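You operate a simulated robot arm through the tools that you are given. There is no shell and no other tool. Be economical: measure what you need, move in short steps, check, and stop when the job is done.

The job below is to be done with a simulated two-armed robot. You get a single attempt, and the scene is never put back.

Task
Put the 6 mm rubber block from the top of the check bench in the inside of the big red tray and the 4 mm rubber block on top of the round filter there. Stack the can that says "grease" from the top of the check bench on top of the can labelled "seal oil". Take the white bottle marked "rinse" from the top of the packing block table and leave it on the lower shelf of the steel table. Take the cab feet card and put it on top of the tool carton. Take the blue bottle marked "wash" from the top of the packing block table and put it on top of the air filter there. Close the rear sliding door. The order is free. Set down upright: white bottle, blue bottle.

Only the result counts: the job must be done as asked and must still hold three seconds after the hand-in. Knocking over, shifting, dropping, spilling or breaking anything else fails it. Lids that push on must go on centred and level and be pressed home; caps that screw on are set level and turned clockwise until they are tight.

Robot
Two 7-joint arms with fingered hands on one trunk, on a base that drives. Base frame: it is fixed to the floor where the robot stands at the start and does not move with it; the origin is under the middle of the robot, x ahead of it, y to its left, z up; the surface under the hand at the start is at about z = 860. Readings come in mm, degrees, newtons and seconds.
The left shoulder is at the start at [147, 182, 943], the right one opposite. With the tool pointing down near the work surface each hand reaches from about 100 to 900 mm from the robot's upright axis, wherever it stands, measured 20 degrees to its own side. Places, roughly: air filter [-4750, -7750, 1000]; blue bottle [-4250, -7500, 1000]; blue can, green grease can, red can [750, -500, 1000]; cab feet card [-4500, -7750, 1000]; inside of the big red tray [3200, 1300, 800]; lower shelf of the steel table [-3700, -8400, 300]; rear sliding door [-1500, 3300, 500]; round filter (7x7x10 cm) [900, -300, 900]; rubber block [500, -250, 750]; tool carton [-3000, -7500, 250]; white bottle [-4500, -7500, 1000]. Payload 3.8 kg a hand.
Tool frame (each hand has its own): the origin (TCP) lies between the finger pads and is the grasp point; the fingertips stand 30 mm ahead of it; z points along the fingers, y is the line along which they close. The gripper opens to 104 mm. The gripper's body begins 35 mm behind the TCP. The gripper is a hand of 4 fingers: y runs from the thumb to the fingers, the wrist lies at [-17, -104, -178] in the tool frame.
Orientation is that of the tool frame in the base frame, as a unit quaternion [x, y, z, w]. With the fingers straight down and the wrist toward the robot, the tool's x, y and z point along [0, 1, 0], [1, 0, 0] and [0, 0, -1] of the base frame.

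Tools
- The arms move only by the tool drive_tool. It takes "left_targets", "right_targets" or both (then of equal length, played together; a hand with none holds still); each is a list of rows, each a list of 2 entries, a list of its own where there are three numbers: the turn, a rotation vector about the tool's x, y, z in units of 6 degrees (1.0 is 6 degrees), then the shift along the tool's x, y, z in units of 50 mm (1.0 is 50 mm). In form: [[[ax, ay, az], [tx, ty, tz]], ...]. A call has 1 to 8 rows; each row shifts and turns the commanded pose from where the row before left it, along the tool's axes as they then stand. A call with a number of a shift or a turn outside -1 to 1 is refused whole. Rows are played at 5 a second. More than 50 mm and 8.6 degrees between two rows, and nothing of the call is played. Where a pose cannot be reached the arm comes as near as it can. A force on the tool above 40 N (or 10 N above the force at the start of the call, whichever is more), or a blocked arm, ends the call early, and 0.2 s more pass. In this call time passes only in rows, and 0.2 s behind the last. It gives the time, the measured TCP pose, the force on the tool (base axes), the opening and the grip force at its end, in the units of the frame above (readings bear some noise), with the torque about the TCP (base axes, N m) and any sound that the robot's microphone picked up, and new pictures: "pictures" is both (left out), scene, wrist or none (wrist: the cameras of the hands that moved).
- Cameras (640 x 400 px; columns grow to the right, rows downward): "scene" is now at [258.4, -41.7, 1155.3]; the picture's right is [-0.43, -0.90, 0.00], its down [-0.19, 0.09, -0.98] and it looks along [0.88, -0.42, -0.21] (base axes); focal length 214 px, centre (320, 200). "left" rides on the left gripper at [-66, -90, -126] in its tool frame; the picture's right is [-0.78, -0.30, 0.56], its down [0.57, -0.70, 0.42] and it looks along [0.27, 0.65, 0.71] (tool axes); focal length 275 px, centre (320, 200). "right" rides on the right gripper at [66, -90, -126] in its tool frame; the picture's right is [-0.78, 0.30, -0.56], its down [-0.57, -0.70, 0.42] and it looks along [-0.26, 0.65, 0.71] (tool axes); focal length 275 px, centre (320, 200). There is no depth. A picture from a camera that has moved, and an enlarged one, comes with that camera's place and axes in the base frame and with its lens.
- lift_body(by): slides the trunk up (or, below 0, down) by that many mm; the arms and the scene camera ride with it, the base frame stays. It gives what a move gives, with no picture.
- roll_base(legs): drives the robot by 1 to 6 legs, each [ahead, left, turn to the left] in mm, mm and degrees, along the robot's own axes; the way and the turn of a leg run together, so that a leg with both is an arc; at most 1500 mm and 180 degrees a leg. The arms and the cameras ride along, it lands a little off, and it stops where it bumps. It gives what a move gives, and a new picture of the scene camera.
- finger_targets(index, middle, ring, thumb_bend, thumb_turn, hand): sets how far each is bent, from 0 (flat) to 1 (curled in); at 0.3 the hand is open as for a grip, at 0.7 the pads meet at the TCP. One left out holds its place. A second passes; each finger stops where it meets its share of the squeeze, and holds until it gets a number again. It is the only way to open and close the hand. It gives what a move gives, with no picture; readings hold the bend of each and the force on the fingers (four entries, about 0 where the hand has none), thumb and palm. thumb_turn goes from beside the hand (0) to across from the fingers (1), as for a grip.
- turn_head(pan, tilt): turns the head with the scene camera to pan (to the left, within 86 degrees either way) and tilt (down, from -29 to 69), counted from straight ahead of the robot. It gives what a move gives, and a new picture of the scene camera.
- zoom(camera, box): a new picture of the part [left, top, right, bottom] of that camera's present view, enlarged. The clock stands still meanwhile.
- job_done(): hands the job in; it is judged then, once.

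Work in short steps. Places have to be worked out from the pictures, the camera data and where the tool is seen: move nearer, look again, correct. Check each grasp and each placing, and mend what went wrong. You have 196 turns and 260 pictures in all, those below and enlarged ones among them. Open the grippers and draw the arms clear of the work before you hand the job in, unless the task says otherwise; then end with one line.

The tools are called after "Call:" by a JSON object that holds its "op" and its "data". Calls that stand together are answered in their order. drive_tool: Moves the arms, as the interface text tells. Its arguments: {"type":"object","properties":{"left_targets":{"type":"array"},"right_targets":{"type":"array"},"pictures":{"type":"string","enum":["both","scene","wrist","none"]}},"required":[]} The other tools are called the same way: lift_body (by) slides the trunk up or down; finger_targets (index, middle, ring, thumb_bend, thumb_turn, hand) moves the fingers one by one; roll_base (legs) drives the base; turn_head (pan, tilt) turns the head that bears the scene camera; zoom (camera, box) takes an enlarged picture of a part of a camera's view; job_done () hands the job in.

At the start:

```text
time_s: 0.0
left_position: [530.3, 24.8, 1260.3]
left_ee_rot: [0.707, 0.707, 0.0, 0.0]
left_contact_force: [-0.2, 0.9, -0.2]
left_wrist_torque: [-0.04, -0.01, 0.01]
left_opening: 103.9
left_grip_force: 0.0
left_shape: jaw
left_bend: [0.3, 0.3, 0.3, 0.3, 0.97]
left_finger forces: [0.1, 0.0, 0.0, 0.1, 0.0, 0.1]
right_position: [362.5, -426.6, 1221.6]
right_ee_rot: [0.707, 0.707, 0.0, -0.001]
right_contact_force: [-0.2, -0.1, 0.6]
right_wrist_torque: [0.04, 0.03, -0.03]
right_opening: 103.9
right_grip_force: 0.1
right_shape: jaw
right_bend: [0.3, 0.3, 0.3, 0.3, 0.97]
right_finger forces: [0.0, 0.0, 0.0, 0.0, 0.1, 0.0]
trunk travel left (down, up): [-100.0, 656.0]
robot x, y, heading: [-2.3, 0.9, 0.0]
head pan, tilt: [-25.5, 12.0]
```

scene: 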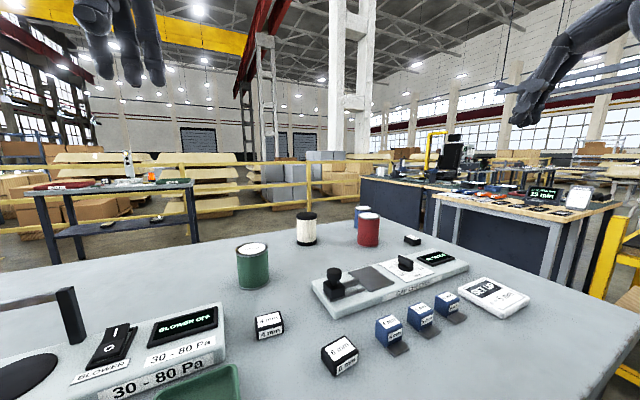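
right: 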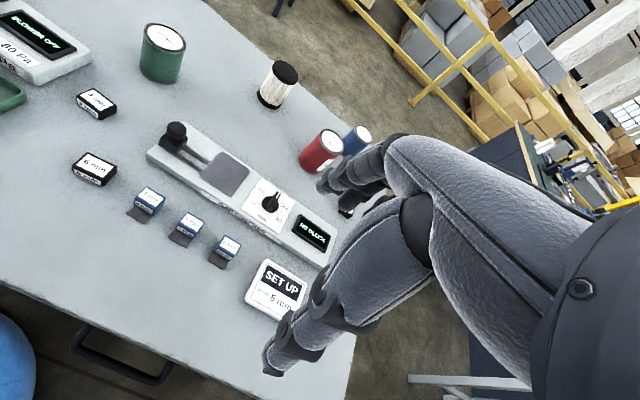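
left: 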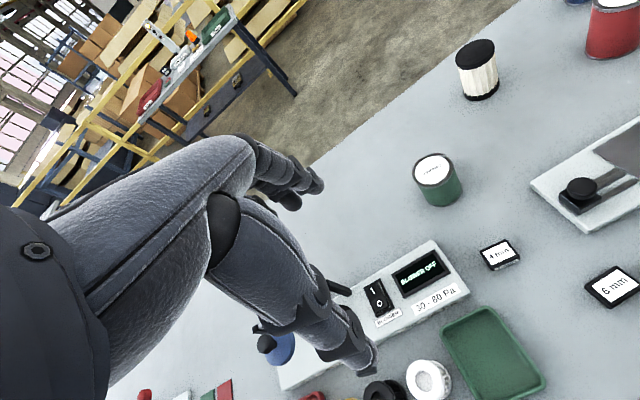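

I'll begin by zooming in on the bench to read the labels.

Call:
{"op": "zoom", "data": {"camera": "scene", "box": [220, 180, 540, 380]}}

Call:
{"op": "zoom", "data": {"camera": "right", "box": [60, 10, 380, 210]}}

Call:
{"op": "zoom", "data": {"camera": "left", "box": [400, 20, 640, 170]}}

```text
2.00 times, centred on (380, 280) of scene
camera zoom: at [258.4, -41.7, 1155.3], right [-0.43, -0.9, 0.0], down [-0.19, 0.09, -0.98], along [0.88, -0.42, -0.21], focal length 429 px, centre (200, 40)
```

zoom: 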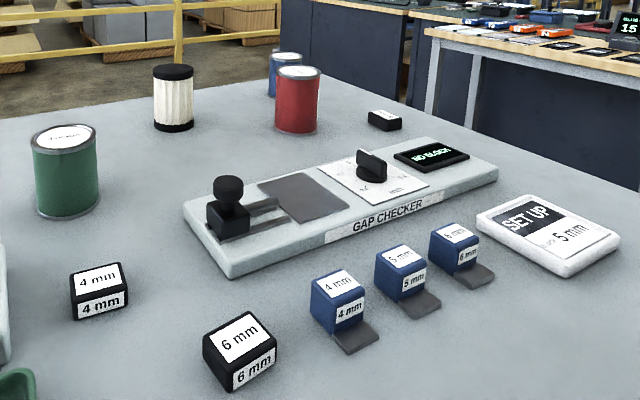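

```text
2.00 times, centred on (220, 110) of right
camera zoom: at [272.4, -362.2, 1347.6], right [0.3, -0.78, 0.56], down [-0.7, -0.57, -0.42], along [0.65, -0.26, -0.71], focal length 551 px, centre (520, 380)
```

zoom: 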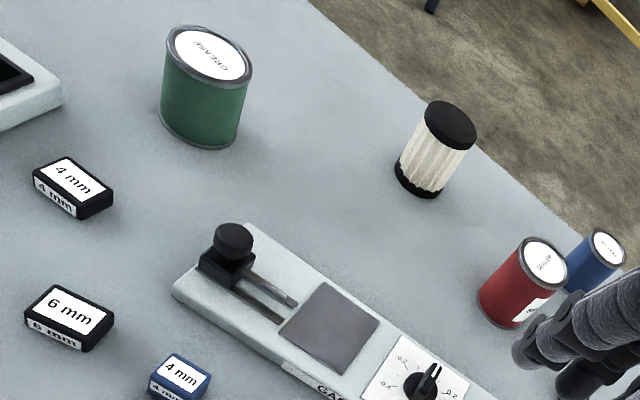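

```text
2.67 times, centred on (520, 95) of left
camera zoom: at [440.0, -42.1, 1385.9], right [-0.3, -0.78, -0.56], down [-0.7, 0.57, -0.42], along [0.65, 0.27, -0.71], focal length 734 px, centre (-213, 480)
```

zoom: 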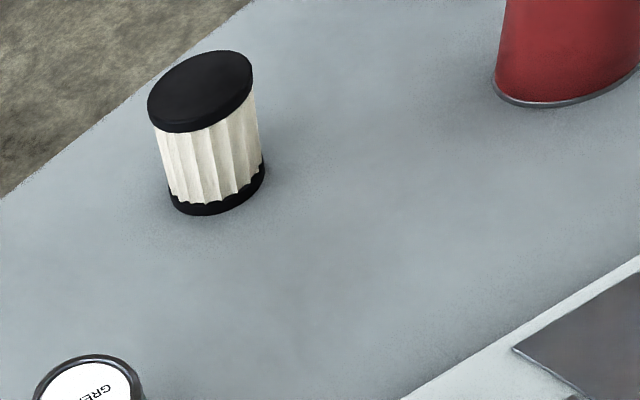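

Green can reads GREASE. Next I need to know whether red or blue is "seal oil".

Call:
{"op": "zoom", "data": {"camera": "right", "box": [300, 115, 380, 165]}}

Call:
{"op": "turn_head", "data": {"pan": -20, "tilt": 40}}

```text
8.00 times, centred on (340, 140) of right
camera zoom: at [272.4, -362.2, 1347.6], right [0.3, -0.78, 0.56], down [-0.7, -0.57, -0.42], along [0.65, -0.26, -0.71], focal length 2202 px, centre (160, 680)
```

zoom: 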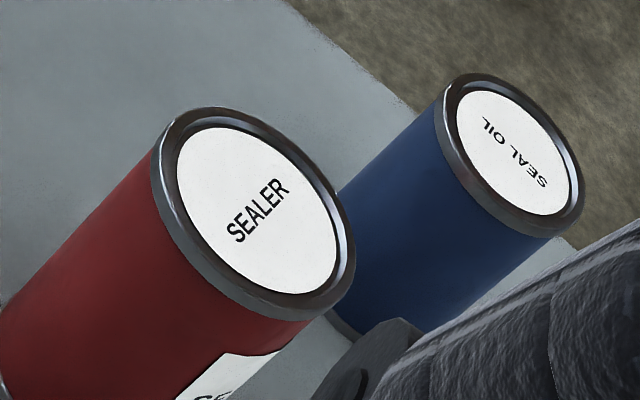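

```text
time_s: 0.9
left_position: [529.7, 24.3, 1260.8]
left_ee_rot: [0.707, 0.707, 0.0, 0.001]
left_contact_force: [0.2, -0.9, 0.0]
left_wrist_torque: [0.0, -0.02, -0.02]
left_opening: 103.7
left_grip_force: 0.0
left_shape: jaw
left_bend: [0.3, 0.3, 0.3, 0.3, 0.97]
left_finger forces: [0.0, 0.0, 0.0, 0.0, 0.0, 0.0]
right_position: [363.2, -427.2, 1222.4]
right_ee_rot: [0.707, 0.707, 0.001, -0.001]
right_contact_force: [0.8, -0.1, 0.7]
right_wrist_torque: [0.0, 0.03, 0.01]
right_opening: 103.7
right_grip_force: 0.0
right_shape: jaw
right_bend: [0.3, 0.3, 0.3, 0.3, 0.97]
right_finger forces: [0.1, 0.0, 0.1, 0.0, 0.1, 0.0]
trunk travel left (down, up): [-100.0, 656.0]
robot x, y, heading: [-1.8, 1.2, -0.1]
head pan, tilt: [-20.0, 40.0]
camera scene: at [254.2, -30.6, 1110.9], right [-0.34, -0.94, 0.0], down [-0.6, 0.22, -0.77], along [0.72, -0.26, -0.64], focal length 214 px, centre (320, 200)
```

scene: 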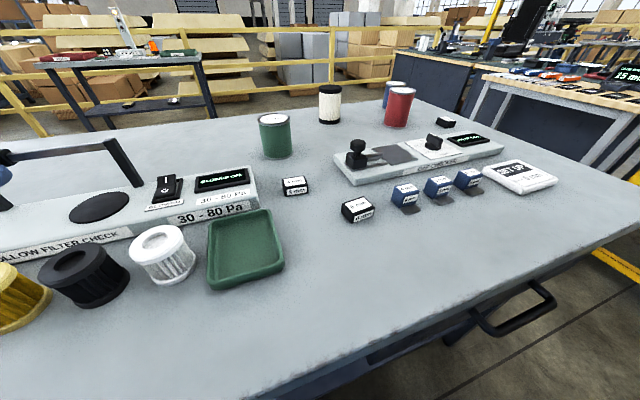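

Seal oil is the blue can, at about (945,-560); grease is at (736,-96), the round filter at (906,-300), the 4 mm block at (572,-99) and the 6 mm block at (471,-176). I'll move the right hand over the 4 mm block and shift the left hand out of the way.

Call:
{"op": "drive_tool", "data": {"right_targets": [[[0, 0, 0], [0.8, 0.5, 0.2]], [[0, 0, 0], [0.8, 0.5, 0.2]], [[0, 0, 0], [0.8, 0.5, 0.2]], [[0, 0, 0], [0.8, 0.5, 0.2]], [[0, 0, 0], [0.8, 0.5, 0.2]], [[0, 0, 0], [0.8, 0.5, 0.2]], [[0, 0, 0], [0.8, 0.5, 0.2]], [[0, 0, 0], [0.8, 0.5, 0.2]]], "left_targets": [[[0, 0, 0], [0.6, 0, 0]], [[0, 0, 0], [0.6, 0, 0]], [[0, 0, 0], [0.6, 0, 0]], [[0, 0, 0], [0.6, 0, 0]], [[0, 0, 0], [0.6, 0, 0]], [[0, 0, 0], [0.6, 0, 0]], [[0, 0, 0], [0.6, 0, 0]], [[0, 0, 0], [0.6, 0, 0]]], "pictures": "both"}}

```text
time_s: 2.7
left_position: [527.1, 266.6, 1261.5]
left_ee_rot: [0.708, 0.707, 0.001, 0.001]
left_contact_force: [0.2, 0.8, -1.2]
left_wrist_torque: [0.03, -0.02, -0.01]
left_opening: 103.8
left_grip_force: 0.0
left_shape: jaw
left_bend: [0.3, 0.3, 0.3, 0.3, 0.97]
left_finger forces: [0.0, 0.0, 0.0, 0.1, 0.1, 0.0]
right_position: [531.2, -160.0, 1156.5]
right_ee_rot: [0.708, 0.707, 0.001, 0.001]
right_contact_force: [-0.7, 0.6, 0.6]
right_wrist_torque: [-0.03, -0.01, 0.0]
right_opening: 103.6
right_grip_force: 0.0
right_shape: jaw
right_bend: [0.3, 0.3, 0.3, 0.3, 0.97]
right_finger forces: [0.0, 0.0, 0.0, 0.0, 0.0, 0.0]
right hand out of reach, approached as far as the arm can: row 7, 8
trunk travel left (down, up): [-100.0, 656.0]
robot x, y, heading: [1.6, 0.6, -0.1]
head pan, tilt: [-20.0, 40.0]
camera scene: at [253.3, -30.1, 1111.3], right [-0.34, -0.94, 0.0], down [-0.6, 0.22, -0.77], along [0.72, -0.26, -0.64], focal length 214 px, centre (320, 200)
camera right: at [440.5, -94.1, 1281.7], right [0.29, -0.78, 0.56], down [-0.7, -0.57, -0.43], along [0.65, -0.27, -0.71], focal length 275 px, centre (320, 200)
camera left: at [436.6, 200.6, 1386.5], right [-0.3, -0.78, -0.56], down [-0.7, 0.57, -0.43], along [0.65, 0.26, -0.71], focal length 275 px, centre (320, 200)
```

scene: 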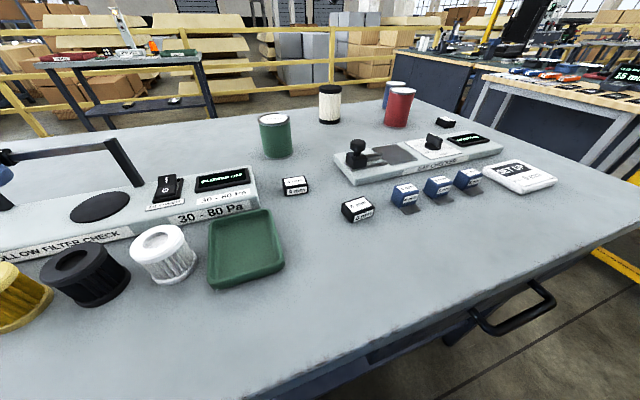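
right: 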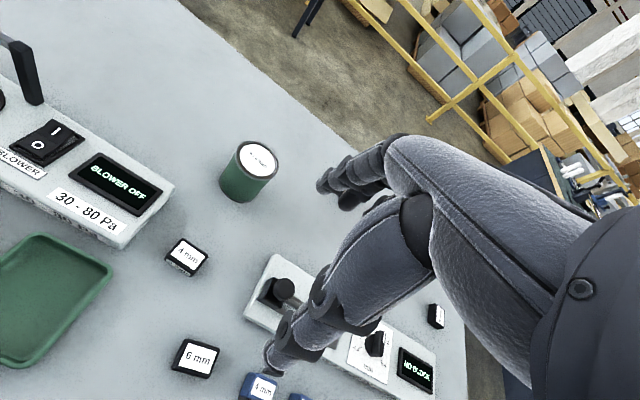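
left: 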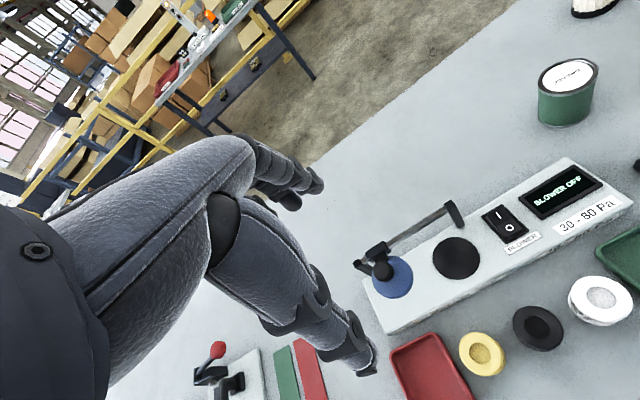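

Reach is limited at this height. I'll check the block orientations by zooming, before descending.

Call:
{"op": "zoom", "data": {"camera": "right", "box": [140, 225, 300, 400]}}

```text
2.29 times, centred on (220, 312) of right
camera zoom: at [440.5, -94.1, 1281.7], right [0.29, -0.78, 0.56], down [-0.7, -0.57, -0.43], along [0.65, -0.27, -0.71], focal length 629 px, centre (549, -57)
```

zoom: 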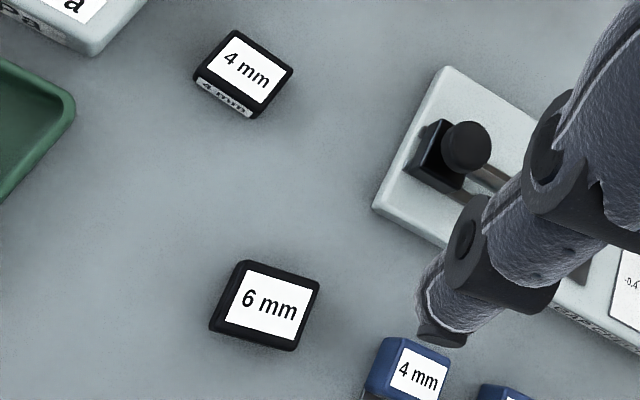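

Both blocks lie nearly square to the axes (4 mm at (575,-99), 6 mm at (479,-175)). I descend toward the 4 mm block.

Call:
{"op": "drive_tool", "data": {"right_targets": [[[0, 0, 0], [0, 0, 0.95]], [[0, 0, 0], [0, 0, 0.95]], [[0, 0, 0], [0, 0, 0.95]], [[0, 0, 0], [0, 0, 0.95]]], "pictures": "wrist"}}

```text
time_s: 3.7
left_position: [528.2, 266.1, 1260.0]
left_ee_rot: [0.707, 0.707, 0.0, 0.0]
left_contact_force: [0.5, -0.3, 0.3]
left_wrist_torque: [-0.01, 0.03, 0.03]
left_opening: 104.0
left_grip_force: 0.0
left_shape: jaw
left_bend: [0.3, 0.3, 0.3, 0.3, 0.97]
left_finger forces: [0.1, 0.1, 0.0, 0.0, 0.1, 0.0]
right_position: [532.7, -160.5, 962.8]
right_ee_rot: [0.707, 0.707, 0.001, -0.001]
right_contact_force: [-0.3, -0.6, 0.1]
right_wrist_torque: [-0.03, 0.01, 0.0]
right_opening: 103.9
right_grip_force: 0.0
right_shape: jaw
right_bend: [0.3, 0.3, 0.3, 0.3, 0.97]
right_finger forces: [0.1, 0.0, 0.1, 0.0, 0.1, 0.0]
trunk travel left (down, up): [-100.0, 656.0]
robot x, y, heading: [-1.1, -2.5, 0.0]
head pan, tilt: [-20.0, 40.0]
camera right: at [442.7, -93.9, 1089.6], right [0.3, -0.78, 0.56], down [-0.7, -0.57, -0.43], along [0.65, -0.26, -0.71], focal length 275 px, centre (320, 200)
```

right: 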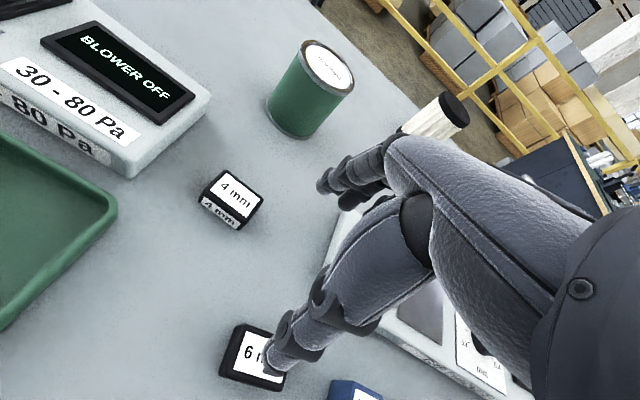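

Commanded pose was clipped; I now shift (+42,+61) to over the 4 mm block and come down to z≈915.

Call:
{"op": "drive_tool", "data": {"right_targets": [[[0, 0, 0], [0.62, 0.43, 0]], [[0, 0, 0], [0.61, 0.42, 0]], [[0, 0, 0], [0, 0, 0.9]]], "pictures": "wrist"}}

```text
time_s: 4.5
left_position: [528.5, 266.7, 1261.0]
left_ee_rot: [0.707, 0.707, 0.0, 0.001]
left_contact_force: [0.0, 0.6, 0.7]
left_wrist_torque: [0.02, -0.01, -0.01]
left_opening: 103.5
left_grip_force: 0.0
left_shape: jaw
left_bend: [0.3, 0.3, 0.3, 0.3, 0.97]
left_finger forces: [0.0, 0.0, 0.0, 0.0, 0.0, 0.0]
right_position: [576.2, -107.6, 919.0]
right_ee_rot: [0.708, 0.706, 0.0, 0.0]
right_contact_force: [-0.7, -0.2, -0.8]
right_wrist_torque: [-0.03, 0.0, 0.0]
right_opening: 103.8
right_grip_force: 0.0
right_shape: jaw
right_bend: [0.3, 0.3, 0.3, 0.3, 0.97]
right_finger forces: [0.1, 0.0, 0.0, 0.0, 0.0, 0.0]
right hand out of reach, approached as far as the arm can: row 2
trunk travel left (down, up): [-100.0, 656.0]
robot x, y, heading: [1.2, -3.1, -0.0]
head pan, tilt: [-20.0, 40.0]
camera right: at [485.1, -41.4, 1043.8], right [0.29, -0.78, 0.56], down [-0.7, -0.57, -0.43], along [0.65, -0.27, -0.71], focal length 275 px, centre (320, 200)
```

right: 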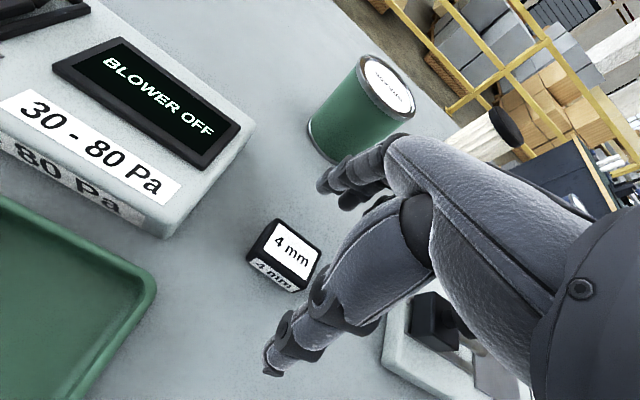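

The block is a little to +y of the TCP; I lower further while nudging +y.

Call:
{"op": "drive_tool", "data": {"right_targets": [[[0, 0, 0], [0.1, 0, 0.25]], [[0, 0, 0], [0.1, 0, 0.25]]], "pictures": "wrist"}}

```text
time_s: 5.1
left_position: [529.3, 266.1, 1259.4]
left_ee_rot: [0.707, 0.707, -0.001, -0.001]
left_contact_force: [-1.1, 0.0, 0.4]
left_wrist_torque: [-0.04, 0.01, 0.01]
left_opening: 103.6
left_grip_force: 0.0
left_shape: jaw
left_bend: [0.3, 0.3, 0.3, 0.3, 0.97]
left_finger forces: [0.0, 0.0, 0.0, 0.0, 0.1, 0.0]
right_position: [576.8, -96.6, 893.3]
right_ee_rot: [0.708, 0.706, 0.001, -0.001]
right_contact_force: [-0.3, -1.0, -0.1]
right_wrist_torque: [0.0, 0.01, 0.01]
right_opening: 103.9
right_grip_force: 0.1
right_shape: jaw
right_bend: [0.3, 0.3, 0.3, 0.3, 0.97]
right_finger forces: [0.0, 0.0, 0.0, 0.0, 0.1, 0.1]
trunk travel left (down, up): [-100.0, 656.0]
robot x, y, heading: [3.2, -0.8, 0.1]
head pan, tilt: [-20.0, 40.0]
camera right: at [486.4, -31.1, 1018.5], right [0.3, -0.78, 0.56], down [-0.7, -0.57, -0.43], along [0.65, -0.26, -0.71], focal length 275 px, centre (320, 200)
```

right: 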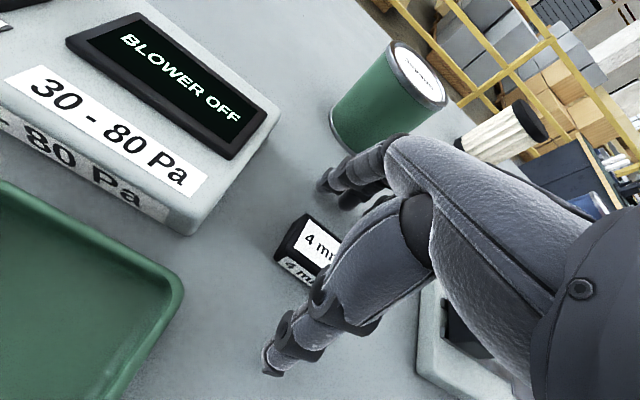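

The TCP is at the block (z 893, tips near the table). I close the right hand.

Call:
{"op": "finger_targets", "data": {"hand": "right", "index": 0.7, "middle": 0.7, "ring": 0.7, "thumb_bend": 0.7}}

Call:
{"op": "zoom", "data": {"camera": "right", "box": [200, 120, 460, 400]}}

```text
time_s: 6.1
left_position: [526.8, 266.2, 1261.1]
left_ee_rot: [0.707, 0.707, 0.0, 0.0]
left_contact_force: [-0.6, 0.5, 0.0]
left_wrist_torque: [0.0, -0.02, 0.01]
left_opening: 103.9
left_grip_force: 0.0
left_shape: jaw
left_bend: [0.3, 0.3, 0.3, 0.3, 0.97]
left_finger forces: [0.1, 0.0, 0.0, 0.0, 0.1, 0.0]
right_position: [577.3, -95.4, 894.4]
right_ee_rot: [0.708, 0.706, 0.001, -0.001]
right_contact_force: [3.2, -2.1, 7.5]
right_wrist_torque: [-0.02, -0.07, 0.03]
right_opening: 30.7
right_grip_force: 15.6
right_shape: fingers
right_bend: [0.62, 0.64, 0.67, 0.59, 0.95]
right_finger forces: [7.2, 9.2, 2.7, 0.0, 12.8, 0.0]
trunk travel left (down, up): [-100.0, 656.0]
robot x, y, heading: [1.0, 3.8, 0.2]
head pan, tilt: [-20.0, 40.0]
```

```text
1.43 times, centred on (330, 260) of right
camera zoom: at [486.0, -31.3, 1019.3], right [0.29, -0.78, 0.56], down [-0.7, -0.57, -0.43], along [0.65, -0.27, -0.71], focal length 393 px, centre (306, 114)
```

zoom: 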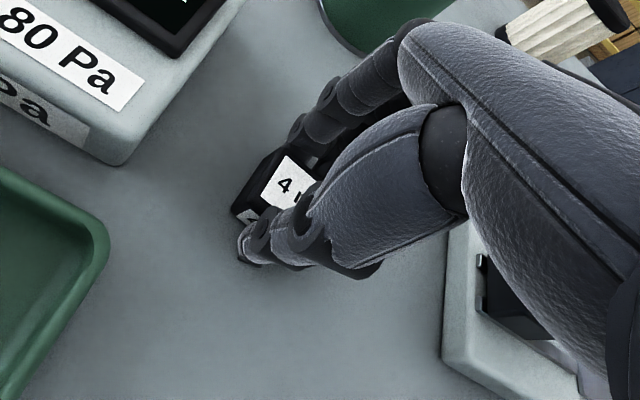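

Gripped at 30.7 mm. I lift, then tilt the head down to see how much room the base has before the bench.

Call:
{"op": "drive_tool", "data": {"right_targets": [[[0, 0, 0], [0, 0, -0.9]], [[0, 0, 0], [-0.3, 0, -0.9]], [[0, 0, 0], [-0.5, 0, -0.9]]], "pictures": "wrist"}}

Call:
{"op": "turn_head", "data": {"pan": 0, "tilt": 69}}

```text
refused: row 3 steps farther than a row can; nothing moved
```

```text
time_s: 7.1
left_position: [527.7, 266.0, 1260.2]
left_ee_rot: [0.707, 0.707, 0.0, 0.0]
left_contact_force: [-0.2, -0.8, 0.4]
left_wrist_torque: [0.01, -0.04, 0.01]
left_opening: 103.6
left_grip_force: 0.1
left_shape: jaw
left_bend: [0.3, 0.3, 0.3, 0.3, 0.97]
left_finger forces: [0.0, 0.0, 0.1, 0.0, 0.1, 0.0]
right_position: [576.6, -97.6, 893.4]
right_ee_rot: [0.708, 0.707, 0.001, 0.0]
right_contact_force: [5.2, -2.2, 10.5]
right_wrist_torque: [-0.1, -0.14, 0.07]
right_opening: 30.7
right_grip_force: 17.3
right_shape: fingers
right_bend: [0.62, 0.64, 0.67, 0.59, 0.95]
right_finger forces: [7.6, 11.5, 3.0, 0.0, 12.5, 0.0]
trunk travel left (down, up): [-100.0, 656.0]
robot x, y, heading: [0.5, 0.5, 0.2]
head pan, tilt: [0.0, 68.8]
camera scene: at [230.1, -1.5, 1074.9], right [0.0, -1.0, 0.0], down [-0.93, 0.0, -0.36], along [0.36, 0.0, -0.93], focal length 214 px, centre (320, 200)
```

scene: 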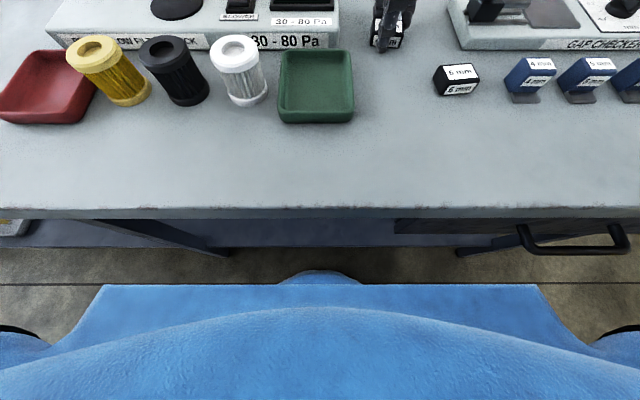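

There's about 70–100 mm of room ahead for the base. I lift the block first with smaller steps.

Call:
{"op": "drive_tool", "data": {"right_targets": [[[0, 0, 0], [0, 0, -0.95]], [[0, 0, 0], [-0.2, 0, -0.95]], [[0, 0, 0], [-0.3, 0, -0.9]]], "pictures": "wrist"}}

```text
time_s: 7.9
left_position: [527.5, 266.6, 1259.0]
left_ee_rot: [0.707, 0.707, 0.0, 0.0]
left_contact_force: [-0.5, 0.4, 0.1]
left_wrist_torque: [-0.01, -0.01, 0.0]
left_opening: 103.8
left_grip_force: 0.0
left_shape: jaw
left_bend: [0.3, 0.3, 0.3, 0.3, 0.97]
left_finger forces: [0.0, 0.1, 0.1, 0.0, 0.0, 0.0]
right_position: [577.2, -123.3, 1021.2]
right_ee_rot: [0.707, 0.708, 0.0, -0.001]
right_contact_force: [0.2, -0.2, -0.5]
right_wrist_torque: [-0.05, 0.01, 0.01]
right_opening: 30.7
right_grip_force: 13.6
right_shape: fingers
right_bend: [0.62, 0.65, 0.68, 0.59, 0.95]
right_finger forces: [6.3, 5.5, 2.0, 0.0, 13.3, 0.0]
right hand out of reach, approached as far as the arm can: row 1
trunk travel left (down, up): [-100.0, 656.0]
robot x, y, heading: [1.5, 3.2, -0.3]
head pan, tilt: [0.0, 68.8]
camera right: at [487.1, -56.9, 1147.2], right [0.3, -0.78, 0.56], down [-0.7, -0.57, -0.42], along [0.65, -0.26, -0.71], focal length 275 px, centre (320, 200)
```

right: 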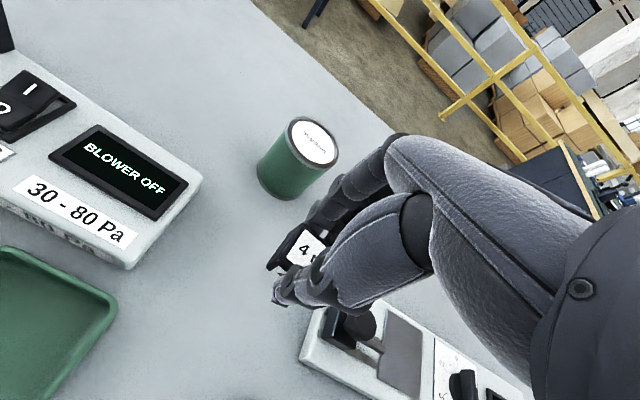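

The block is held. I drive forward 80 mm to bring the filter within reach.

Call:
{"op": "roll_base", "data": {"legs": [[80, 0, 0]]}}

```text
time_s: 9.1
left_position: [564.2, 265.5, 1273.5]
left_ee_rot: [0.708, 0.706, 0.007, 0.009]
left_contact_force: [-0.6, 0.6, 0.5]
left_wrist_torque: [0.02, 0.0, -0.03]
left_opening: 103.8
left_grip_force: 0.1
left_shape: jaw
left_bend: [0.3, 0.3, 0.3, 0.3, 0.97]
left_finger forces: [0.0, 0.1, 0.1, 0.0, 0.0, 0.0]
right_position: [618.5, -122.2, 1036.6]
right_ee_rot: [0.708, 0.706, 0.007, 0.008]
right_contact_force: [0.2, -0.6, -0.6]
right_wrist_torque: [-0.01, -0.02, 0.0]
right_opening: 30.7
right_grip_force: 13.5
right_shape: fingers
right_bend: [0.62, 0.65, 0.68, 0.59, 0.95]
right_finger forces: [6.3, 5.5, 2.0, 0.0, 13.5, 0.1]
trunk travel left (down, up): [-100.0, 656.0]
robot x, y, heading: [61.0, -3.2, -0.2]
head pan, tilt: [0.0, 68.8]
stopped in leg 1: the robot was blocked; the commanded pose is now the measured one
camera scene: at [267.9, -0.8, 1082.0], right [0.0, -1.0, 0.0], down [-0.92, 0.0, -0.38], along [0.38, 0.0, -0.92], focal length 214 px, centre (320, 200)
```

scene: 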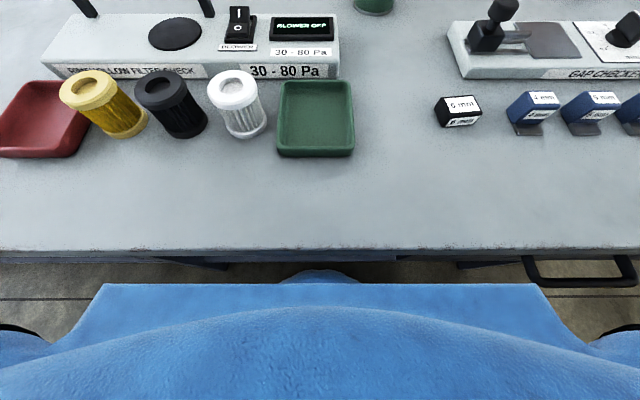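

The base bumped and leans slightly; I back off 20 mm.

Call:
{"op": "roll_base", "data": {"legs": [[-20, 0, 0]]}}

```text
time_s: 9.9
left_position: [572.8, 264.9, 1260.6]
left_ee_rot: [0.708, 0.707, 0.001, 0.0]
left_contact_force: [0.9, 0.6, 0.1]
left_wrist_torque: [-0.04, -0.02, 0.02]
left_opening: 104.1
left_grip_force: 0.0
left_shape: jaw
left_bend: [0.3, 0.3, 0.3, 0.3, 0.97]
left_finger forces: [0.1, 0.1, 0.1, 0.1, 0.0, 0.0]
right_position: [622.5, -121.9, 1020.7]
right_ee_rot: [0.708, 0.706, 0.001, 0.0]
right_contact_force: [0.7, -0.4, -0.7]
right_wrist_torque: [0.03, 0.0, 0.02]
right_opening: 30.5
right_grip_force: 13.9
right_shape: fingers
right_bend: [0.62, 0.65, 0.68, 0.59, 0.95]
right_finger forces: [6.4, 5.6, 2.0, 0.1, 13.4, 0.0]
trunk travel left (down, up): [-100.0, 656.0]
robot x, y, heading: [44.1, -0.8, -0.1]
head pan, tilt: [0.0, 68.8]
camera scene: at [272.8, -1.6, 1074.5], right [0.0, -1.0, 0.0], down [-0.93, 0.0, -0.37], along [0.37, 0.0, -0.93], focal length 214 px, centre (320, 200)
```

scene: 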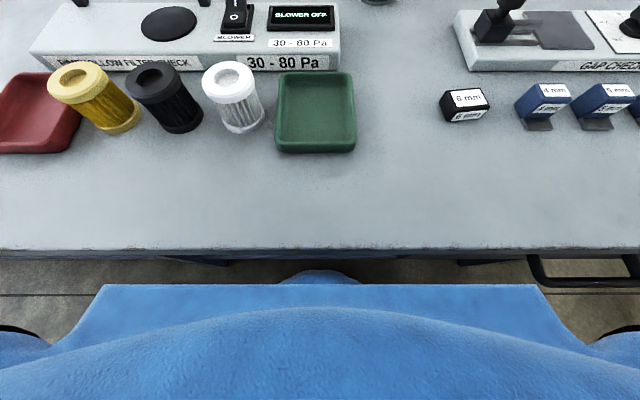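

Level again, robot at x≈44. I move the block toward the filter at about (906,-300), stopping short to look.

Call:
{"op": "drive_tool", "data": {"right_targets": [[[0, 0, 0], [-0.8, 0.3, -0.2]], [[0, 0, 0], [-0.8, 0.3, -0.2]], [[0, 0, 0], [-0.7, 0.6, 0]], [[0, 0, 0], [-0.7, 0.6, 0]], [[0, 0, 0], [-0.5, 0.8, 0]], [[0, 0, 0], [0, 0.9, 0]], [[0, 0, 0], [0, 0.9, 0]]], "pictures": "wrist"}}

Call:
{"op": "turn_head", "data": {"pan": -25, "tilt": 20}}

```text
time_s: 11.5
left_position: [572.2, 267.3, 1262.0]
left_ee_rot: [0.708, 0.707, 0.002, 0.001]
left_contact_force: [0.5, -0.3, -1.0]
left_wrist_torque: [0.02, 0.0, -0.03]
left_opening: 103.6
left_grip_force: 0.1
left_shape: jaw
left_bend: [0.3, 0.3, 0.3, 0.3, 0.97]
left_finger forces: [0.1, 0.0, 0.1, 0.1, 0.1, 0.0]
right_position: [792.7, -299.4, 1042.0]
right_ee_rot: [0.706, 0.708, 0.0, 0.002]
right_contact_force: [0.8, -0.1, -0.1]
right_wrist_torque: [0.0, 0.02, 0.01]
right_opening: 30.5
right_grip_force: 13.4
right_shape: fingers
right_bend: [0.62, 0.65, 0.68, 0.59, 0.95]
right_finger forces: [6.3, 5.2, 1.9, 0.1, 12.9, 0.0]
right hand out of reach, approached as far as the arm can: row 6, 7
trunk travel left (down, up): [-100.0, 656.0]
robot x, y, heading: [45.2, -1.7, -0.3]
head pan, tilt: [0.0, 68.8]
camera right: at [702.5, -233.9, 1167.9], right [0.3, -0.77, 0.56], down [-0.7, -0.58, -0.42], along [0.65, -0.27, -0.71], focal length 275 px, centre (320, 200)
```

right: 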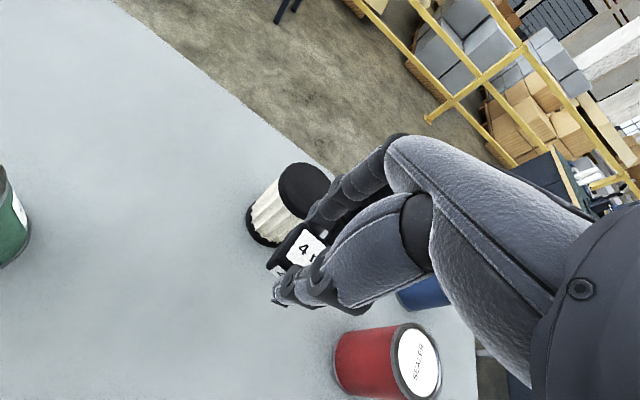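

```text
time_s: 12.7
left_position: [571.6, 265.9, 1261.5]
left_ee_rot: [0.707, 0.707, 0.001, 0.0]
left_contact_force: [0.1, -0.2, 0.1]
left_wrist_torque: [0.02, -0.02, -0.02]
left_opening: 103.9
left_grip_force: 0.1
left_shape: jaw
left_bend: [0.3, 0.3, 0.3, 0.3, 0.97]
left_finger forces: [0.0, 0.0, 0.1, 0.0, 0.1, 0.1]
right_position: [794.7, -298.2, 1043.1]
right_ee_rot: [0.705, 0.709, 0.001, 0.004]
right_contact_force: [0.0, -0.5, -0.2]
right_wrist_torque: [-0.03, 0.0, 0.0]
right_opening: 30.5
right_grip_force: 13.5
right_shape: fingers
right_bend: [0.62, 0.65, 0.68, 0.59, 0.95]
right_finger forces: [6.2, 5.1, 1.8, 0.0, 12.9, 0.1]
trunk travel left (down, up): [-100.0, 656.0]
robot x, y, heading: [48.2, -0.4, -0.2]
head pan, tilt: [-25.0, 20.0]
camera scene: at [300.9, -40.6, 1143.0], right [-0.42, -0.91, 0.0], down [-0.31, 0.14, -0.94], along [0.85, -0.4, -0.34], focal length 214 px, centre (320, 200)
```

scene: 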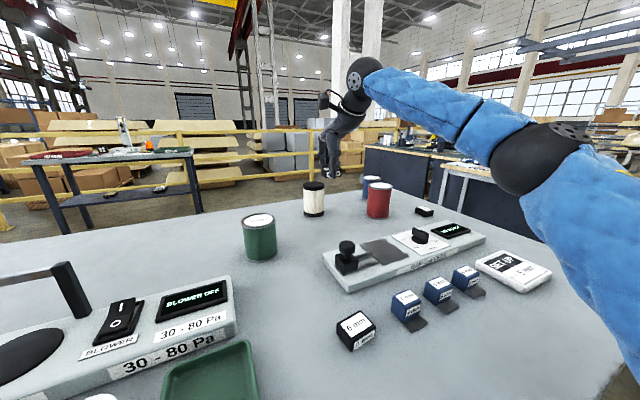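

The arm is fully stretched at x≈794, so the filter and cans are better served from the bench's far side. I'll keep the 4 mm block in the right hand, retract it, and pick the 6 mm block with the left hand after shifting the base right.

Call:
{"op": "drive_tool", "data": {"right_targets": [[[0, 0, 0], [0, -0.7, -0.4]], [[0, 0, 0], [0, -0.8, -0.3]], [[0, 0, 0], [-0.2, -0.8, -0.2]], [[0, 0, 0], [-0.4, -0.8, -0.2]], [[0, 0, 0], [-0.4, -0.8, -0.2]], [[0, 0, 0], [-0.4, -0.8, -0.2]], [[0, 0, 0], [-0.4, -0.8, 0]]], "pictures": "none"}}

Call:
{"op": "roll_base", "data": {"legs": [[-60, 0, 0], [0, -350, 0]]}}

```text
time_s: 14.3
left_position: [571.9, 265.7, 1262.0]
left_ee_rot: [0.708, 0.707, 0.001, 0.001]
left_contact_force: [0.3, 0.3, -0.5]
left_wrist_torque: [0.03, -0.02, 0.01]
left_opening: 103.9
left_grip_force: 0.0
left_shape: jaw
left_bend: [0.3, 0.3, 0.3, 0.3, 0.97]
left_finger forces: [0.0, 0.0, 0.0, 0.0, 0.1, 0.0]
right_position: [519.9, -388.0, 1117.8]
right_ee_rot: [0.707, 0.707, 0.0, 0.0]
right_contact_force: [-0.9, 0.0, -0.8]
right_wrist_torque: [-0.04, -0.01, 0.01]
right_opening: 30.5
right_grip_force: 13.4
right_shape: fingers
right_bend: [0.62, 0.65, 0.68, 0.59, 0.95]
right_finger forces: [6.3, 5.2, 1.8, 0.1, 12.9, 0.1]
trunk travel left (down, up): [-100.0, 656.0]
robot x, y, heading: [43.8, 1.0, 0.0]
head pan, tilt: [-25.0, 20.0]
```

```text
time_s: 17.1
left_position: [513.7, -83.6, 1260.0]
left_ee_rot: [0.706, 0.708, 0.0, -0.001]
left_contact_force: [-1.0, -1.1, -0.5]
left_wrist_torque: [0.03, 0.0, 0.0]
left_opening: 104.0
left_grip_force: 0.1
left_shape: jaw
left_bend: [0.3, 0.3, 0.3, 0.3, 0.97]
left_finger forces: [0.1, 0.0, 0.1, 0.0, 0.1, 0.0]
right_position: [463.0, -737.7, 1115.3]
right_ee_rot: [0.707, 0.707, 0.0, -0.001]
right_contact_force: [0.3, 0.0, -0.4]
right_wrist_torque: [0.03, 0.01, 0.0]
right_opening: 30.7
right_grip_force: 13.3
right_shape: fingers
right_bend: [0.62, 0.65, 0.68, 0.59, 0.95]
right_finger forces: [6.3, 5.2, 1.8, 0.1, 12.9, 0.0]
trunk travel left (down, up): [-100.0, 656.0]
robot x, y, heading: [-14.0, -350.4, -0.3]
head pan, tilt: [-25.0, 20.0]
camera scene: at [243.5, -391.0, 1142.2], right [-0.42, -0.91, 0.0], down [-0.31, 0.14, -0.94], along [0.85, -0.4, -0.34], focal length 214 px, centre (320, 200)
```

scene: 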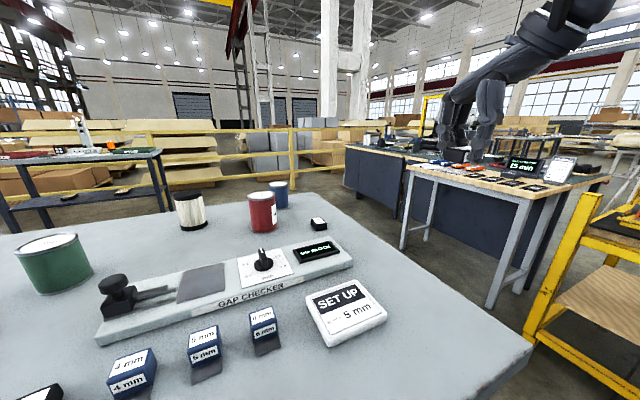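

Left hand is now near the 6 mm block; I bring it above (475,-175) at z≈965.

Call:
{"op": "drive_tool", "data": {"left_targets": [[[0, 0, 0], [-0.23, -0.1, 0.74]], [[0, 0, 0], [-0.23, -0.1, 0.74]], [[0, 0, 0], [-0.23, -0.1, 0.74]], [[0, 0, 0], [-0.23, -0.1, 0.74]], [[0, 0, 0], [-0.23, -0.1, 0.74]], [[0, 0, 0], [-0.23, -0.1, 0.74]], [[0, 0, 0], [-0.23, -0.1, 0.74]], [[0, 0, 0], [-0.23, -0.1, 0.74]]], "pictures": "wrist"}}

```text
time_s: 18.9
left_position: [473.8, -176.4, 962.1]
left_ee_rot: [0.707, 0.707, 0.0, 0.0]
left_contact_force: [0.0, 0.1, 0.9]
left_wrist_torque: [-0.01, 0.02, 0.0]
left_opening: 104.2
left_grip_force: 0.1
left_shape: jaw
left_bend: [0.3, 0.3, 0.3, 0.3, 0.97]
left_finger forces: [0.0, 0.1, 0.0, 0.0, 0.1, 0.0]
right_position: [462.6, -736.4, 1115.4]
right_ee_rot: [0.707, 0.708, -0.001, 0.0]
right_contact_force: [0.7, -0.5, -0.7]
right_wrist_torque: [0.0, -0.02, 0.0]
right_opening: 30.6
right_grip_force: 12.9
right_shape: fingers
right_bend: [0.62, 0.65, 0.68, 0.59, 0.95]
right_finger forces: [6.2, 5.3, 1.9, 0.0, 12.9, 0.1]
trunk travel left (down, up): [-100.0, 656.0]
robot x, y, heading: [-16.4, -347.5, 0.3]
head pan, tilt: [-25.0, 20.0]
camera left: at [383.8, -242.4, 1087.8], right [-0.3, -0.78, -0.56], down [-0.7, 0.57, -0.43], along [0.65, 0.26, -0.71], focal length 275 px, centre (320, 200)
```

left: 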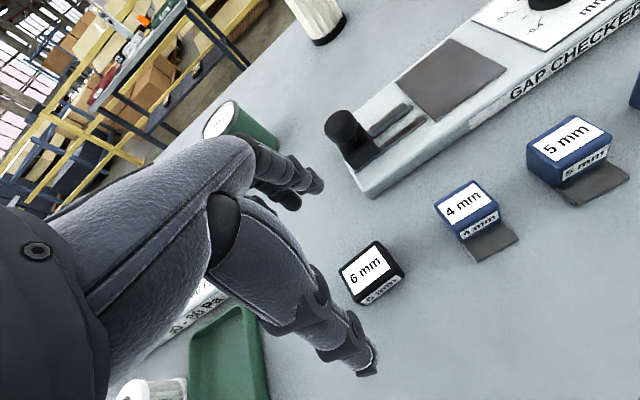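

Block sits at about (477,-183). I descend to z≈894.

Call:
{"op": "drive_tool", "data": {"left_targets": [[[0, 0, 0], [-0.12, 0.04, 0.5]], [[0, 0, 0], [0, 0, 0.5]], [[0, 0, 0], [0, 0, 0.36]]], "pictures": "wrist"}}

```text
time_s: 19.7
left_position: [475.3, -181.0, 895.9]
left_ee_rot: [0.707, 0.707, 0.001, 0.0]
left_contact_force: [0.2, -0.2, -0.2]
left_wrist_torque: [-0.02, -0.03, 0.0]
left_opening: 103.9
left_grip_force: 0.1
left_shape: jaw
left_bend: [0.3, 0.3, 0.3, 0.3, 0.97]
left_finger forces: [0.1, 0.0, 0.0, 0.1, 0.1, 0.1]
right_position: [464.3, -736.4, 1116.5]
right_ee_rot: [0.707, 0.707, -0.001, -0.001]
right_contact_force: [0.5, -0.3, -0.9]
right_wrist_torque: [0.01, -0.05, 0.04]
right_opening: 30.5
right_grip_force: 13.6
right_shape: fingers
right_bend: [0.62, 0.65, 0.68, 0.59, 0.95]
right_finger forces: [6.3, 5.2, 1.8, 0.1, 12.9, 0.1]
trunk travel left (down, up): [-100.0, 656.0]
robot x, y, heading: [-13.3, -349.2, -0.1]
head pan, tilt: [-25.0, 20.0]
camera left: at [385.8, -248.0, 1021.3], right [-0.3, -0.78, -0.56], down [-0.7, 0.57, -0.42], along [0.65, 0.26, -0.71], focal length 275 px, centre (320, 200)
```

left: 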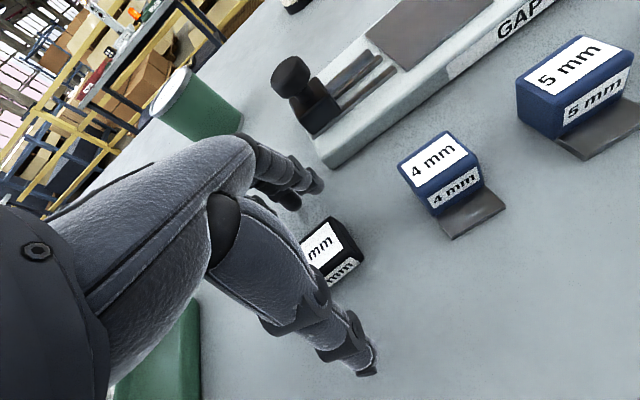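

Block is centred between the fingers; I close the left hand.

Call:
{"op": "finger_targets", "data": {"hand": "left", "index": 0.7, "middle": 0.7, "ring": 0.7, "thumb_bend": 0.7}}

Call:
{"op": "drive_tool", "data": {"left_targets": [[[0, 0, 0], [0, 0, -0.9]], [[0, 0, 0], [0, 0, -0.9]], [[0, 0, 0], [0, 0, -0.9]], [[0, 0, 0], [0, 0, -0.9]], [[0, 0, 0], [0, 0, -0.9]]], "pictures": "wrist"}}

```text
time_s: 20.7
left_position: [475.6, -181.0, 896.6]
left_ee_rot: [0.707, 0.707, 0.0, -0.001]
left_contact_force: [-0.6, 0.0, 0.6]
left_wrist_torque: [0.02, -0.02, 0.0]
left_opening: 31.0
left_grip_force: 13.9
left_shape: fingers
left_bend: [0.62, 0.65, 0.67, 0.58, 0.95]
left_finger forces: [6.3, 5.1, 2.3, 0.1, 13.7, 0.2]
right_position: [463.1, -736.1, 1115.9]
right_ee_rot: [0.707, 0.707, 0.0, -0.001]
right_contact_force: [1.1, -0.2, -0.2]
right_wrist_torque: [-0.01, 0.01, 0.0]
right_opening: 30.5
right_grip_force: 13.0
right_shape: fingers
right_bend: [0.62, 0.65, 0.68, 0.59, 0.95]
right_finger forces: [6.3, 5.2, 1.8, 0.1, 13.0, 0.1]
trunk travel left (down, up): [-100.0, 656.0]
robot x, y, heading: [-16.5, -352.5, -0.2]
head pan, tilt: [-25.0, 20.0]
```

```text
time_s: 21.9
left_position: [476.2, -180.2, 1121.4]
left_ee_rot: [0.707, 0.707, 0.0, 0.0]
left_contact_force: [-0.5, -0.4, 0.5]
left_wrist_torque: [0.01, -0.02, 0.01]
left_opening: 30.5
left_grip_force: 13.2
left_shape: fingers
left_bend: [0.62, 0.65, 0.67, 0.58, 0.95]
left_finger forces: [6.3, 5.1, 2.0, 0.1, 13.5, 0.1]
right_position: [462.4, -736.9, 1116.2]
right_ee_rot: [0.707, 0.707, 0.0, 0.0]
right_contact_force: [-0.5, 0.6, 0.0]
right_wrist_torque: [0.02, 0.0, 0.01]
right_opening: 30.5
right_grip_force: 13.2
right_shape: fingers
right_bend: [0.62, 0.65, 0.68, 0.59, 0.95]
right_finger forces: [6.4, 5.3, 1.8, 0.0, 12.9, 0.1]
trunk travel left (down, up): [-100.0, 656.0]
robot x, y, heading: [-13.1, -352.2, 0.0]
head pan, tilt: [-25.0, 20.0]
camera left: at [386.3, -247.2, 1246.8], right [-0.3, -0.78, -0.56], down [-0.7, 0.57, -0.42], along [0.65, 0.27, -0.71], focal length 275 px, centre (320, 200)
```

left: 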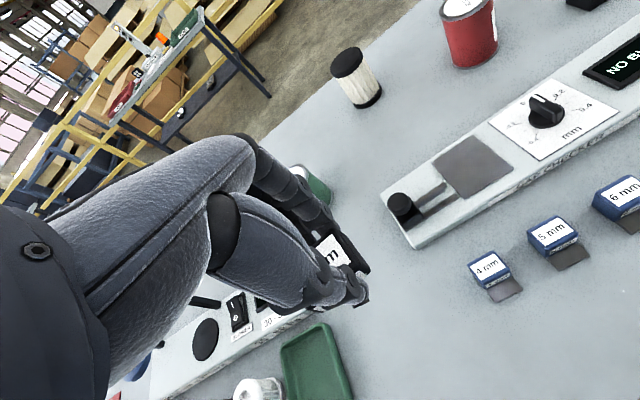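

Both blocks are held at 30.5 mm. I drive around the bench's right side (the aisle is about 1.1 m wide), with a check midway.

Call:
{"op": "roll_base", "data": {"legs": [[-80, 0, 0], [0, -920, 0], [1000, 0, 0]]}}

```text
time_s: 32.2
left_position: [1392.9, -1088.1, 1120.7]
left_ee_rot: [0.702, 0.712, 0.0, 0.0]
left_contact_force: [0.1, 0.3, 0.0]
left_wrist_torque: [0.02, 0.02, 0.01]
left_opening: 30.8
left_grip_force: 13.9
left_shape: fingers
left_bend: [0.62, 0.65, 0.67, 0.58, 0.95]
left_finger forces: [6.3, 5.1, 2.2, 0.0, 13.5, 0.0]
right_position: [1384.7, -1644.4, 1115.8]
right_ee_rot: [0.702, 0.712, -0.001, 0.0]
right_contact_force: [-0.2, -0.3, -0.2]
right_wrist_torque: [-0.01, -0.03, 0.0]
right_opening: 30.8
right_grip_force: 13.6
right_shape: fingers
right_bend: [0.62, 0.65, 0.68, 0.59, 0.95]
right_finger forces: [6.3, 5.2, 1.7, 0.1, 12.9, 0.0]
trunk travel left (down, up): [-100.0, 656.0]
robot x, y, heading: [901.3, -1262.4, 0.7]
head pan, tilt: [-25.0, 20.0]
camera scene: at [1161.4, -1300.8, 1142.2], right [-0.41, -0.91, 0.0], down [-0.31, 0.14, -0.94], along [0.86, -0.39, -0.34], focal length 214 px, centre (320, 200)
```

scene: 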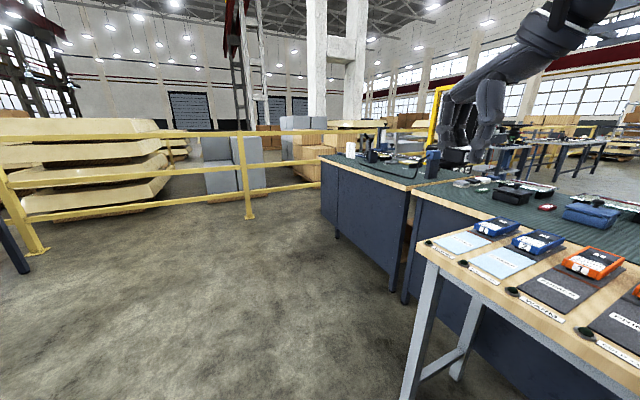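

The aisle is clear; I go on past the bench, then left behind it and turn around.

Call:
{"op": "roll_base", "data": {"legs": [[650, 0, 0], [200, 850, 0], [0, 0, 180]]}}

```text
time_s: 47.4
left_position: [1249.1, -587.7, 1120.3]
left_ee_rot: [0.716, -0.698, -0.001, 0.0]
left_contact_force: [0.2, 1.3, 0.2]
left_wrist_torque: [-0.01, 0.05, -0.02]
left_opening: 30.0
left_grip_force: 12.8
left_shape: fingers
left_bend: [0.62, 0.66, 0.67, 0.59, 0.95]
left_finger forces: [6.1, 4.7, 1.8, 0.0, 12.6, 0.0]
right_position: [1248.4, -30.6, 1116.0]
right_ee_rot: [0.717, -0.697, 0.001, -0.001]
right_contact_force: [-0.1, 0.3, -0.4]
right_wrist_torque: [0.02, 0.01, 0.03]
right_opening: 29.6
right_grip_force: 12.4
right_shape: fingers
right_bend: [0.62, 0.65, 0.69, 0.59, 0.95]
right_finger forces: [6.0, 4.7, 1.6, 0.0, 11.6, 0.0]
trunk travel left (down, up): [-100.0, 656.0]
robot x, y, heading: [1737.7, -405.4, -178.3]
head pan, tilt: [-25.0, 20.0]
camera scene: at [1475.5, -373.8, 1142.2], right [0.4, 0.92, 0.0], down [0.31, -0.14, -0.94], along [-0.86, 0.37, -0.34], focal length 214 px, centre (320, 200)
```

scene: 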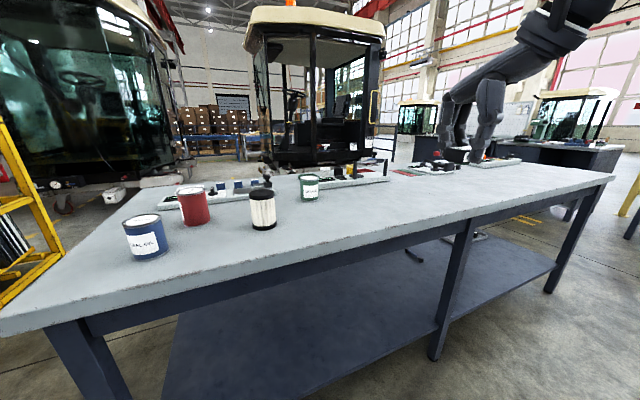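

Now facing the bench from behind. I move forward 300, left 130, and straighten the heading.

Call:
{"op": "roll_base", "data": {"legs": [[300, 130, -1.7]]}}

```text
time_s: 49.6
left_position: [941.5, -712.4, 1120.2]
left_ee_rot: [0.708, -0.706, 0.001, 0.0]
left_contact_force: [0.2, -0.1, -0.5]
left_wrist_torque: [0.02, -0.04, 0.01]
left_opening: 30.3
left_grip_force: 12.4
left_shape: fingers
left_bend: [0.62, 0.66, 0.68, 0.59, 0.95]
left_finger forces: [6.1, 4.8, 1.7, 0.1, 12.6, 0.1]
right_position: [954.6, -155.6, 1115.2]
right_ee_rot: [0.708, -0.706, 0.0, -0.001]
right_contact_force: [-0.1, -0.7, -0.2]
right_wrist_torque: [0.0, -0.01, 0.02]
right_opening: 29.9
right_grip_force: 12.2
right_shape: fingers
right_bend: [0.62, 0.65, 0.69, 0.59, 0.95]
right_finger forces: [6.0, 4.6, 1.7, 0.0, 11.7, 0.1]
trunk travel left (down, up): [-100.0, 656.0]
robot x, y, heading: [1438.3, -541.8, -179.5]
head pan, tilt: [-25.0, 20.0]
camera scene: at [1173.0, -504.6, 1142.1], right [0.42, 0.91, 0.0], down [0.31, -0.14, -0.94], along [-0.85, 0.39, -0.34], focal length 214 px, centre (320, 200)
```

scene: 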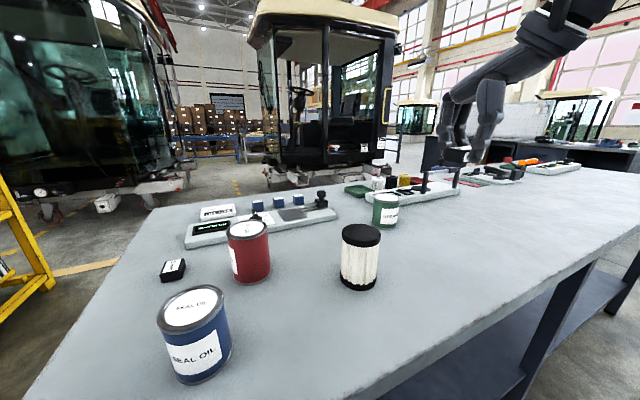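

Filter is at (907,-305), top ≈958; blue can at (942,-561). I carry the 4 mm block over the filter, at z≈1040.

Call:
{"op": "drive_tool", "data": {"right_targets": [[[0, 0, 0], [0.75, 0.24, 0]], [[0, 0, 0], [0.75, 0.24, 0]], [[0, 0, 0], [0.75, 0.24, 0]], [[0, 0, 0], [0.74, 0.23, 0]], [[0, 0, 0], [0, 0, 0.75]], [[0, 0, 0], [0, 0, 0.75]]], "pictures": "both"}}

```text
time_s: 51.0
left_position: [940.9, -712.9, 1121.4]
left_ee_rot: [0.708, -0.707, 0.0, 0.0]
left_contact_force: [-0.4, -0.7, -0.6]
left_wrist_torque: [0.0, 0.0, -0.03]
left_opening: 30.0
left_grip_force: 12.4
left_shape: fingers
left_bend: [0.62, 0.66, 0.68, 0.59, 0.95]
left_finger forces: [6.1, 4.7, 1.8, 0.0, 12.6, 0.0]
right_position: [906.4, -306.0, 1040.4]
right_ee_rot: [0.708, -0.706, 0.001, 0.0]
right_contact_force: [0.8, 0.4, -0.5]
right_wrist_torque: [-0.02, -0.01, 0.0]
right_opening: 29.5
right_grip_force: 11.6
right_shape: fingers
right_bend: [0.62, 0.65, 0.69, 0.59, 0.95]
right_finger forces: [5.9, 4.7, 1.6, 0.1, 11.6, 0.1]
trunk travel left (down, up): [-100.0, 656.0]
robot x, y, heading: [1433.0, -538.3, -179.8]
head pan, tilt: [-25.0, 20.0]
camera scene: at [1173.3, -504.4, 1142.1], right [0.42, 0.91, 0.0], down [0.31, -0.14, -0.94], along [-0.85, 0.39, -0.34], focal length 214 px, centre (320, 200)
camera right: at [996.3, -372.6, 1166.4], right [-0.3, 0.78, 0.56], down [0.7, 0.57, -0.42], along [-0.65, 0.26, -0.71], focal length 275 px, centre (320, 200)
```

scene: 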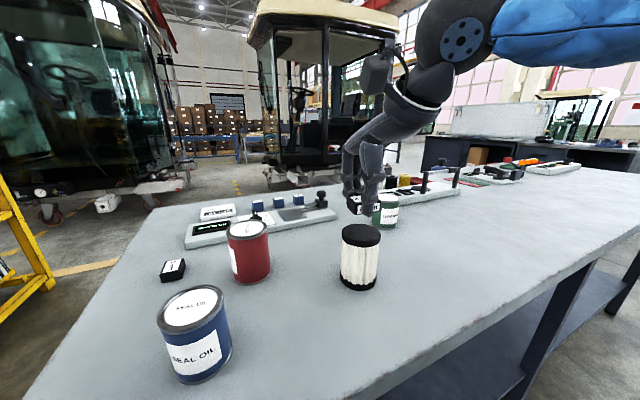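
right: 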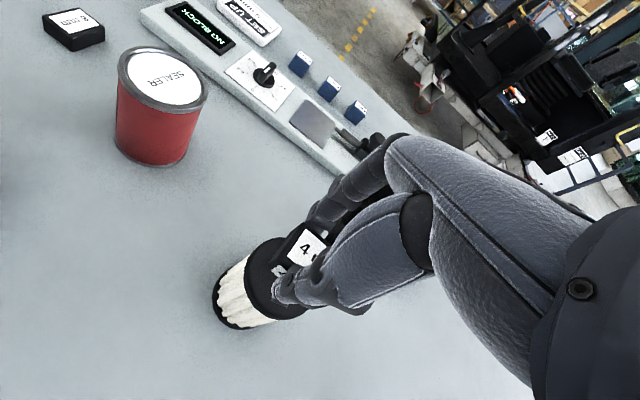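

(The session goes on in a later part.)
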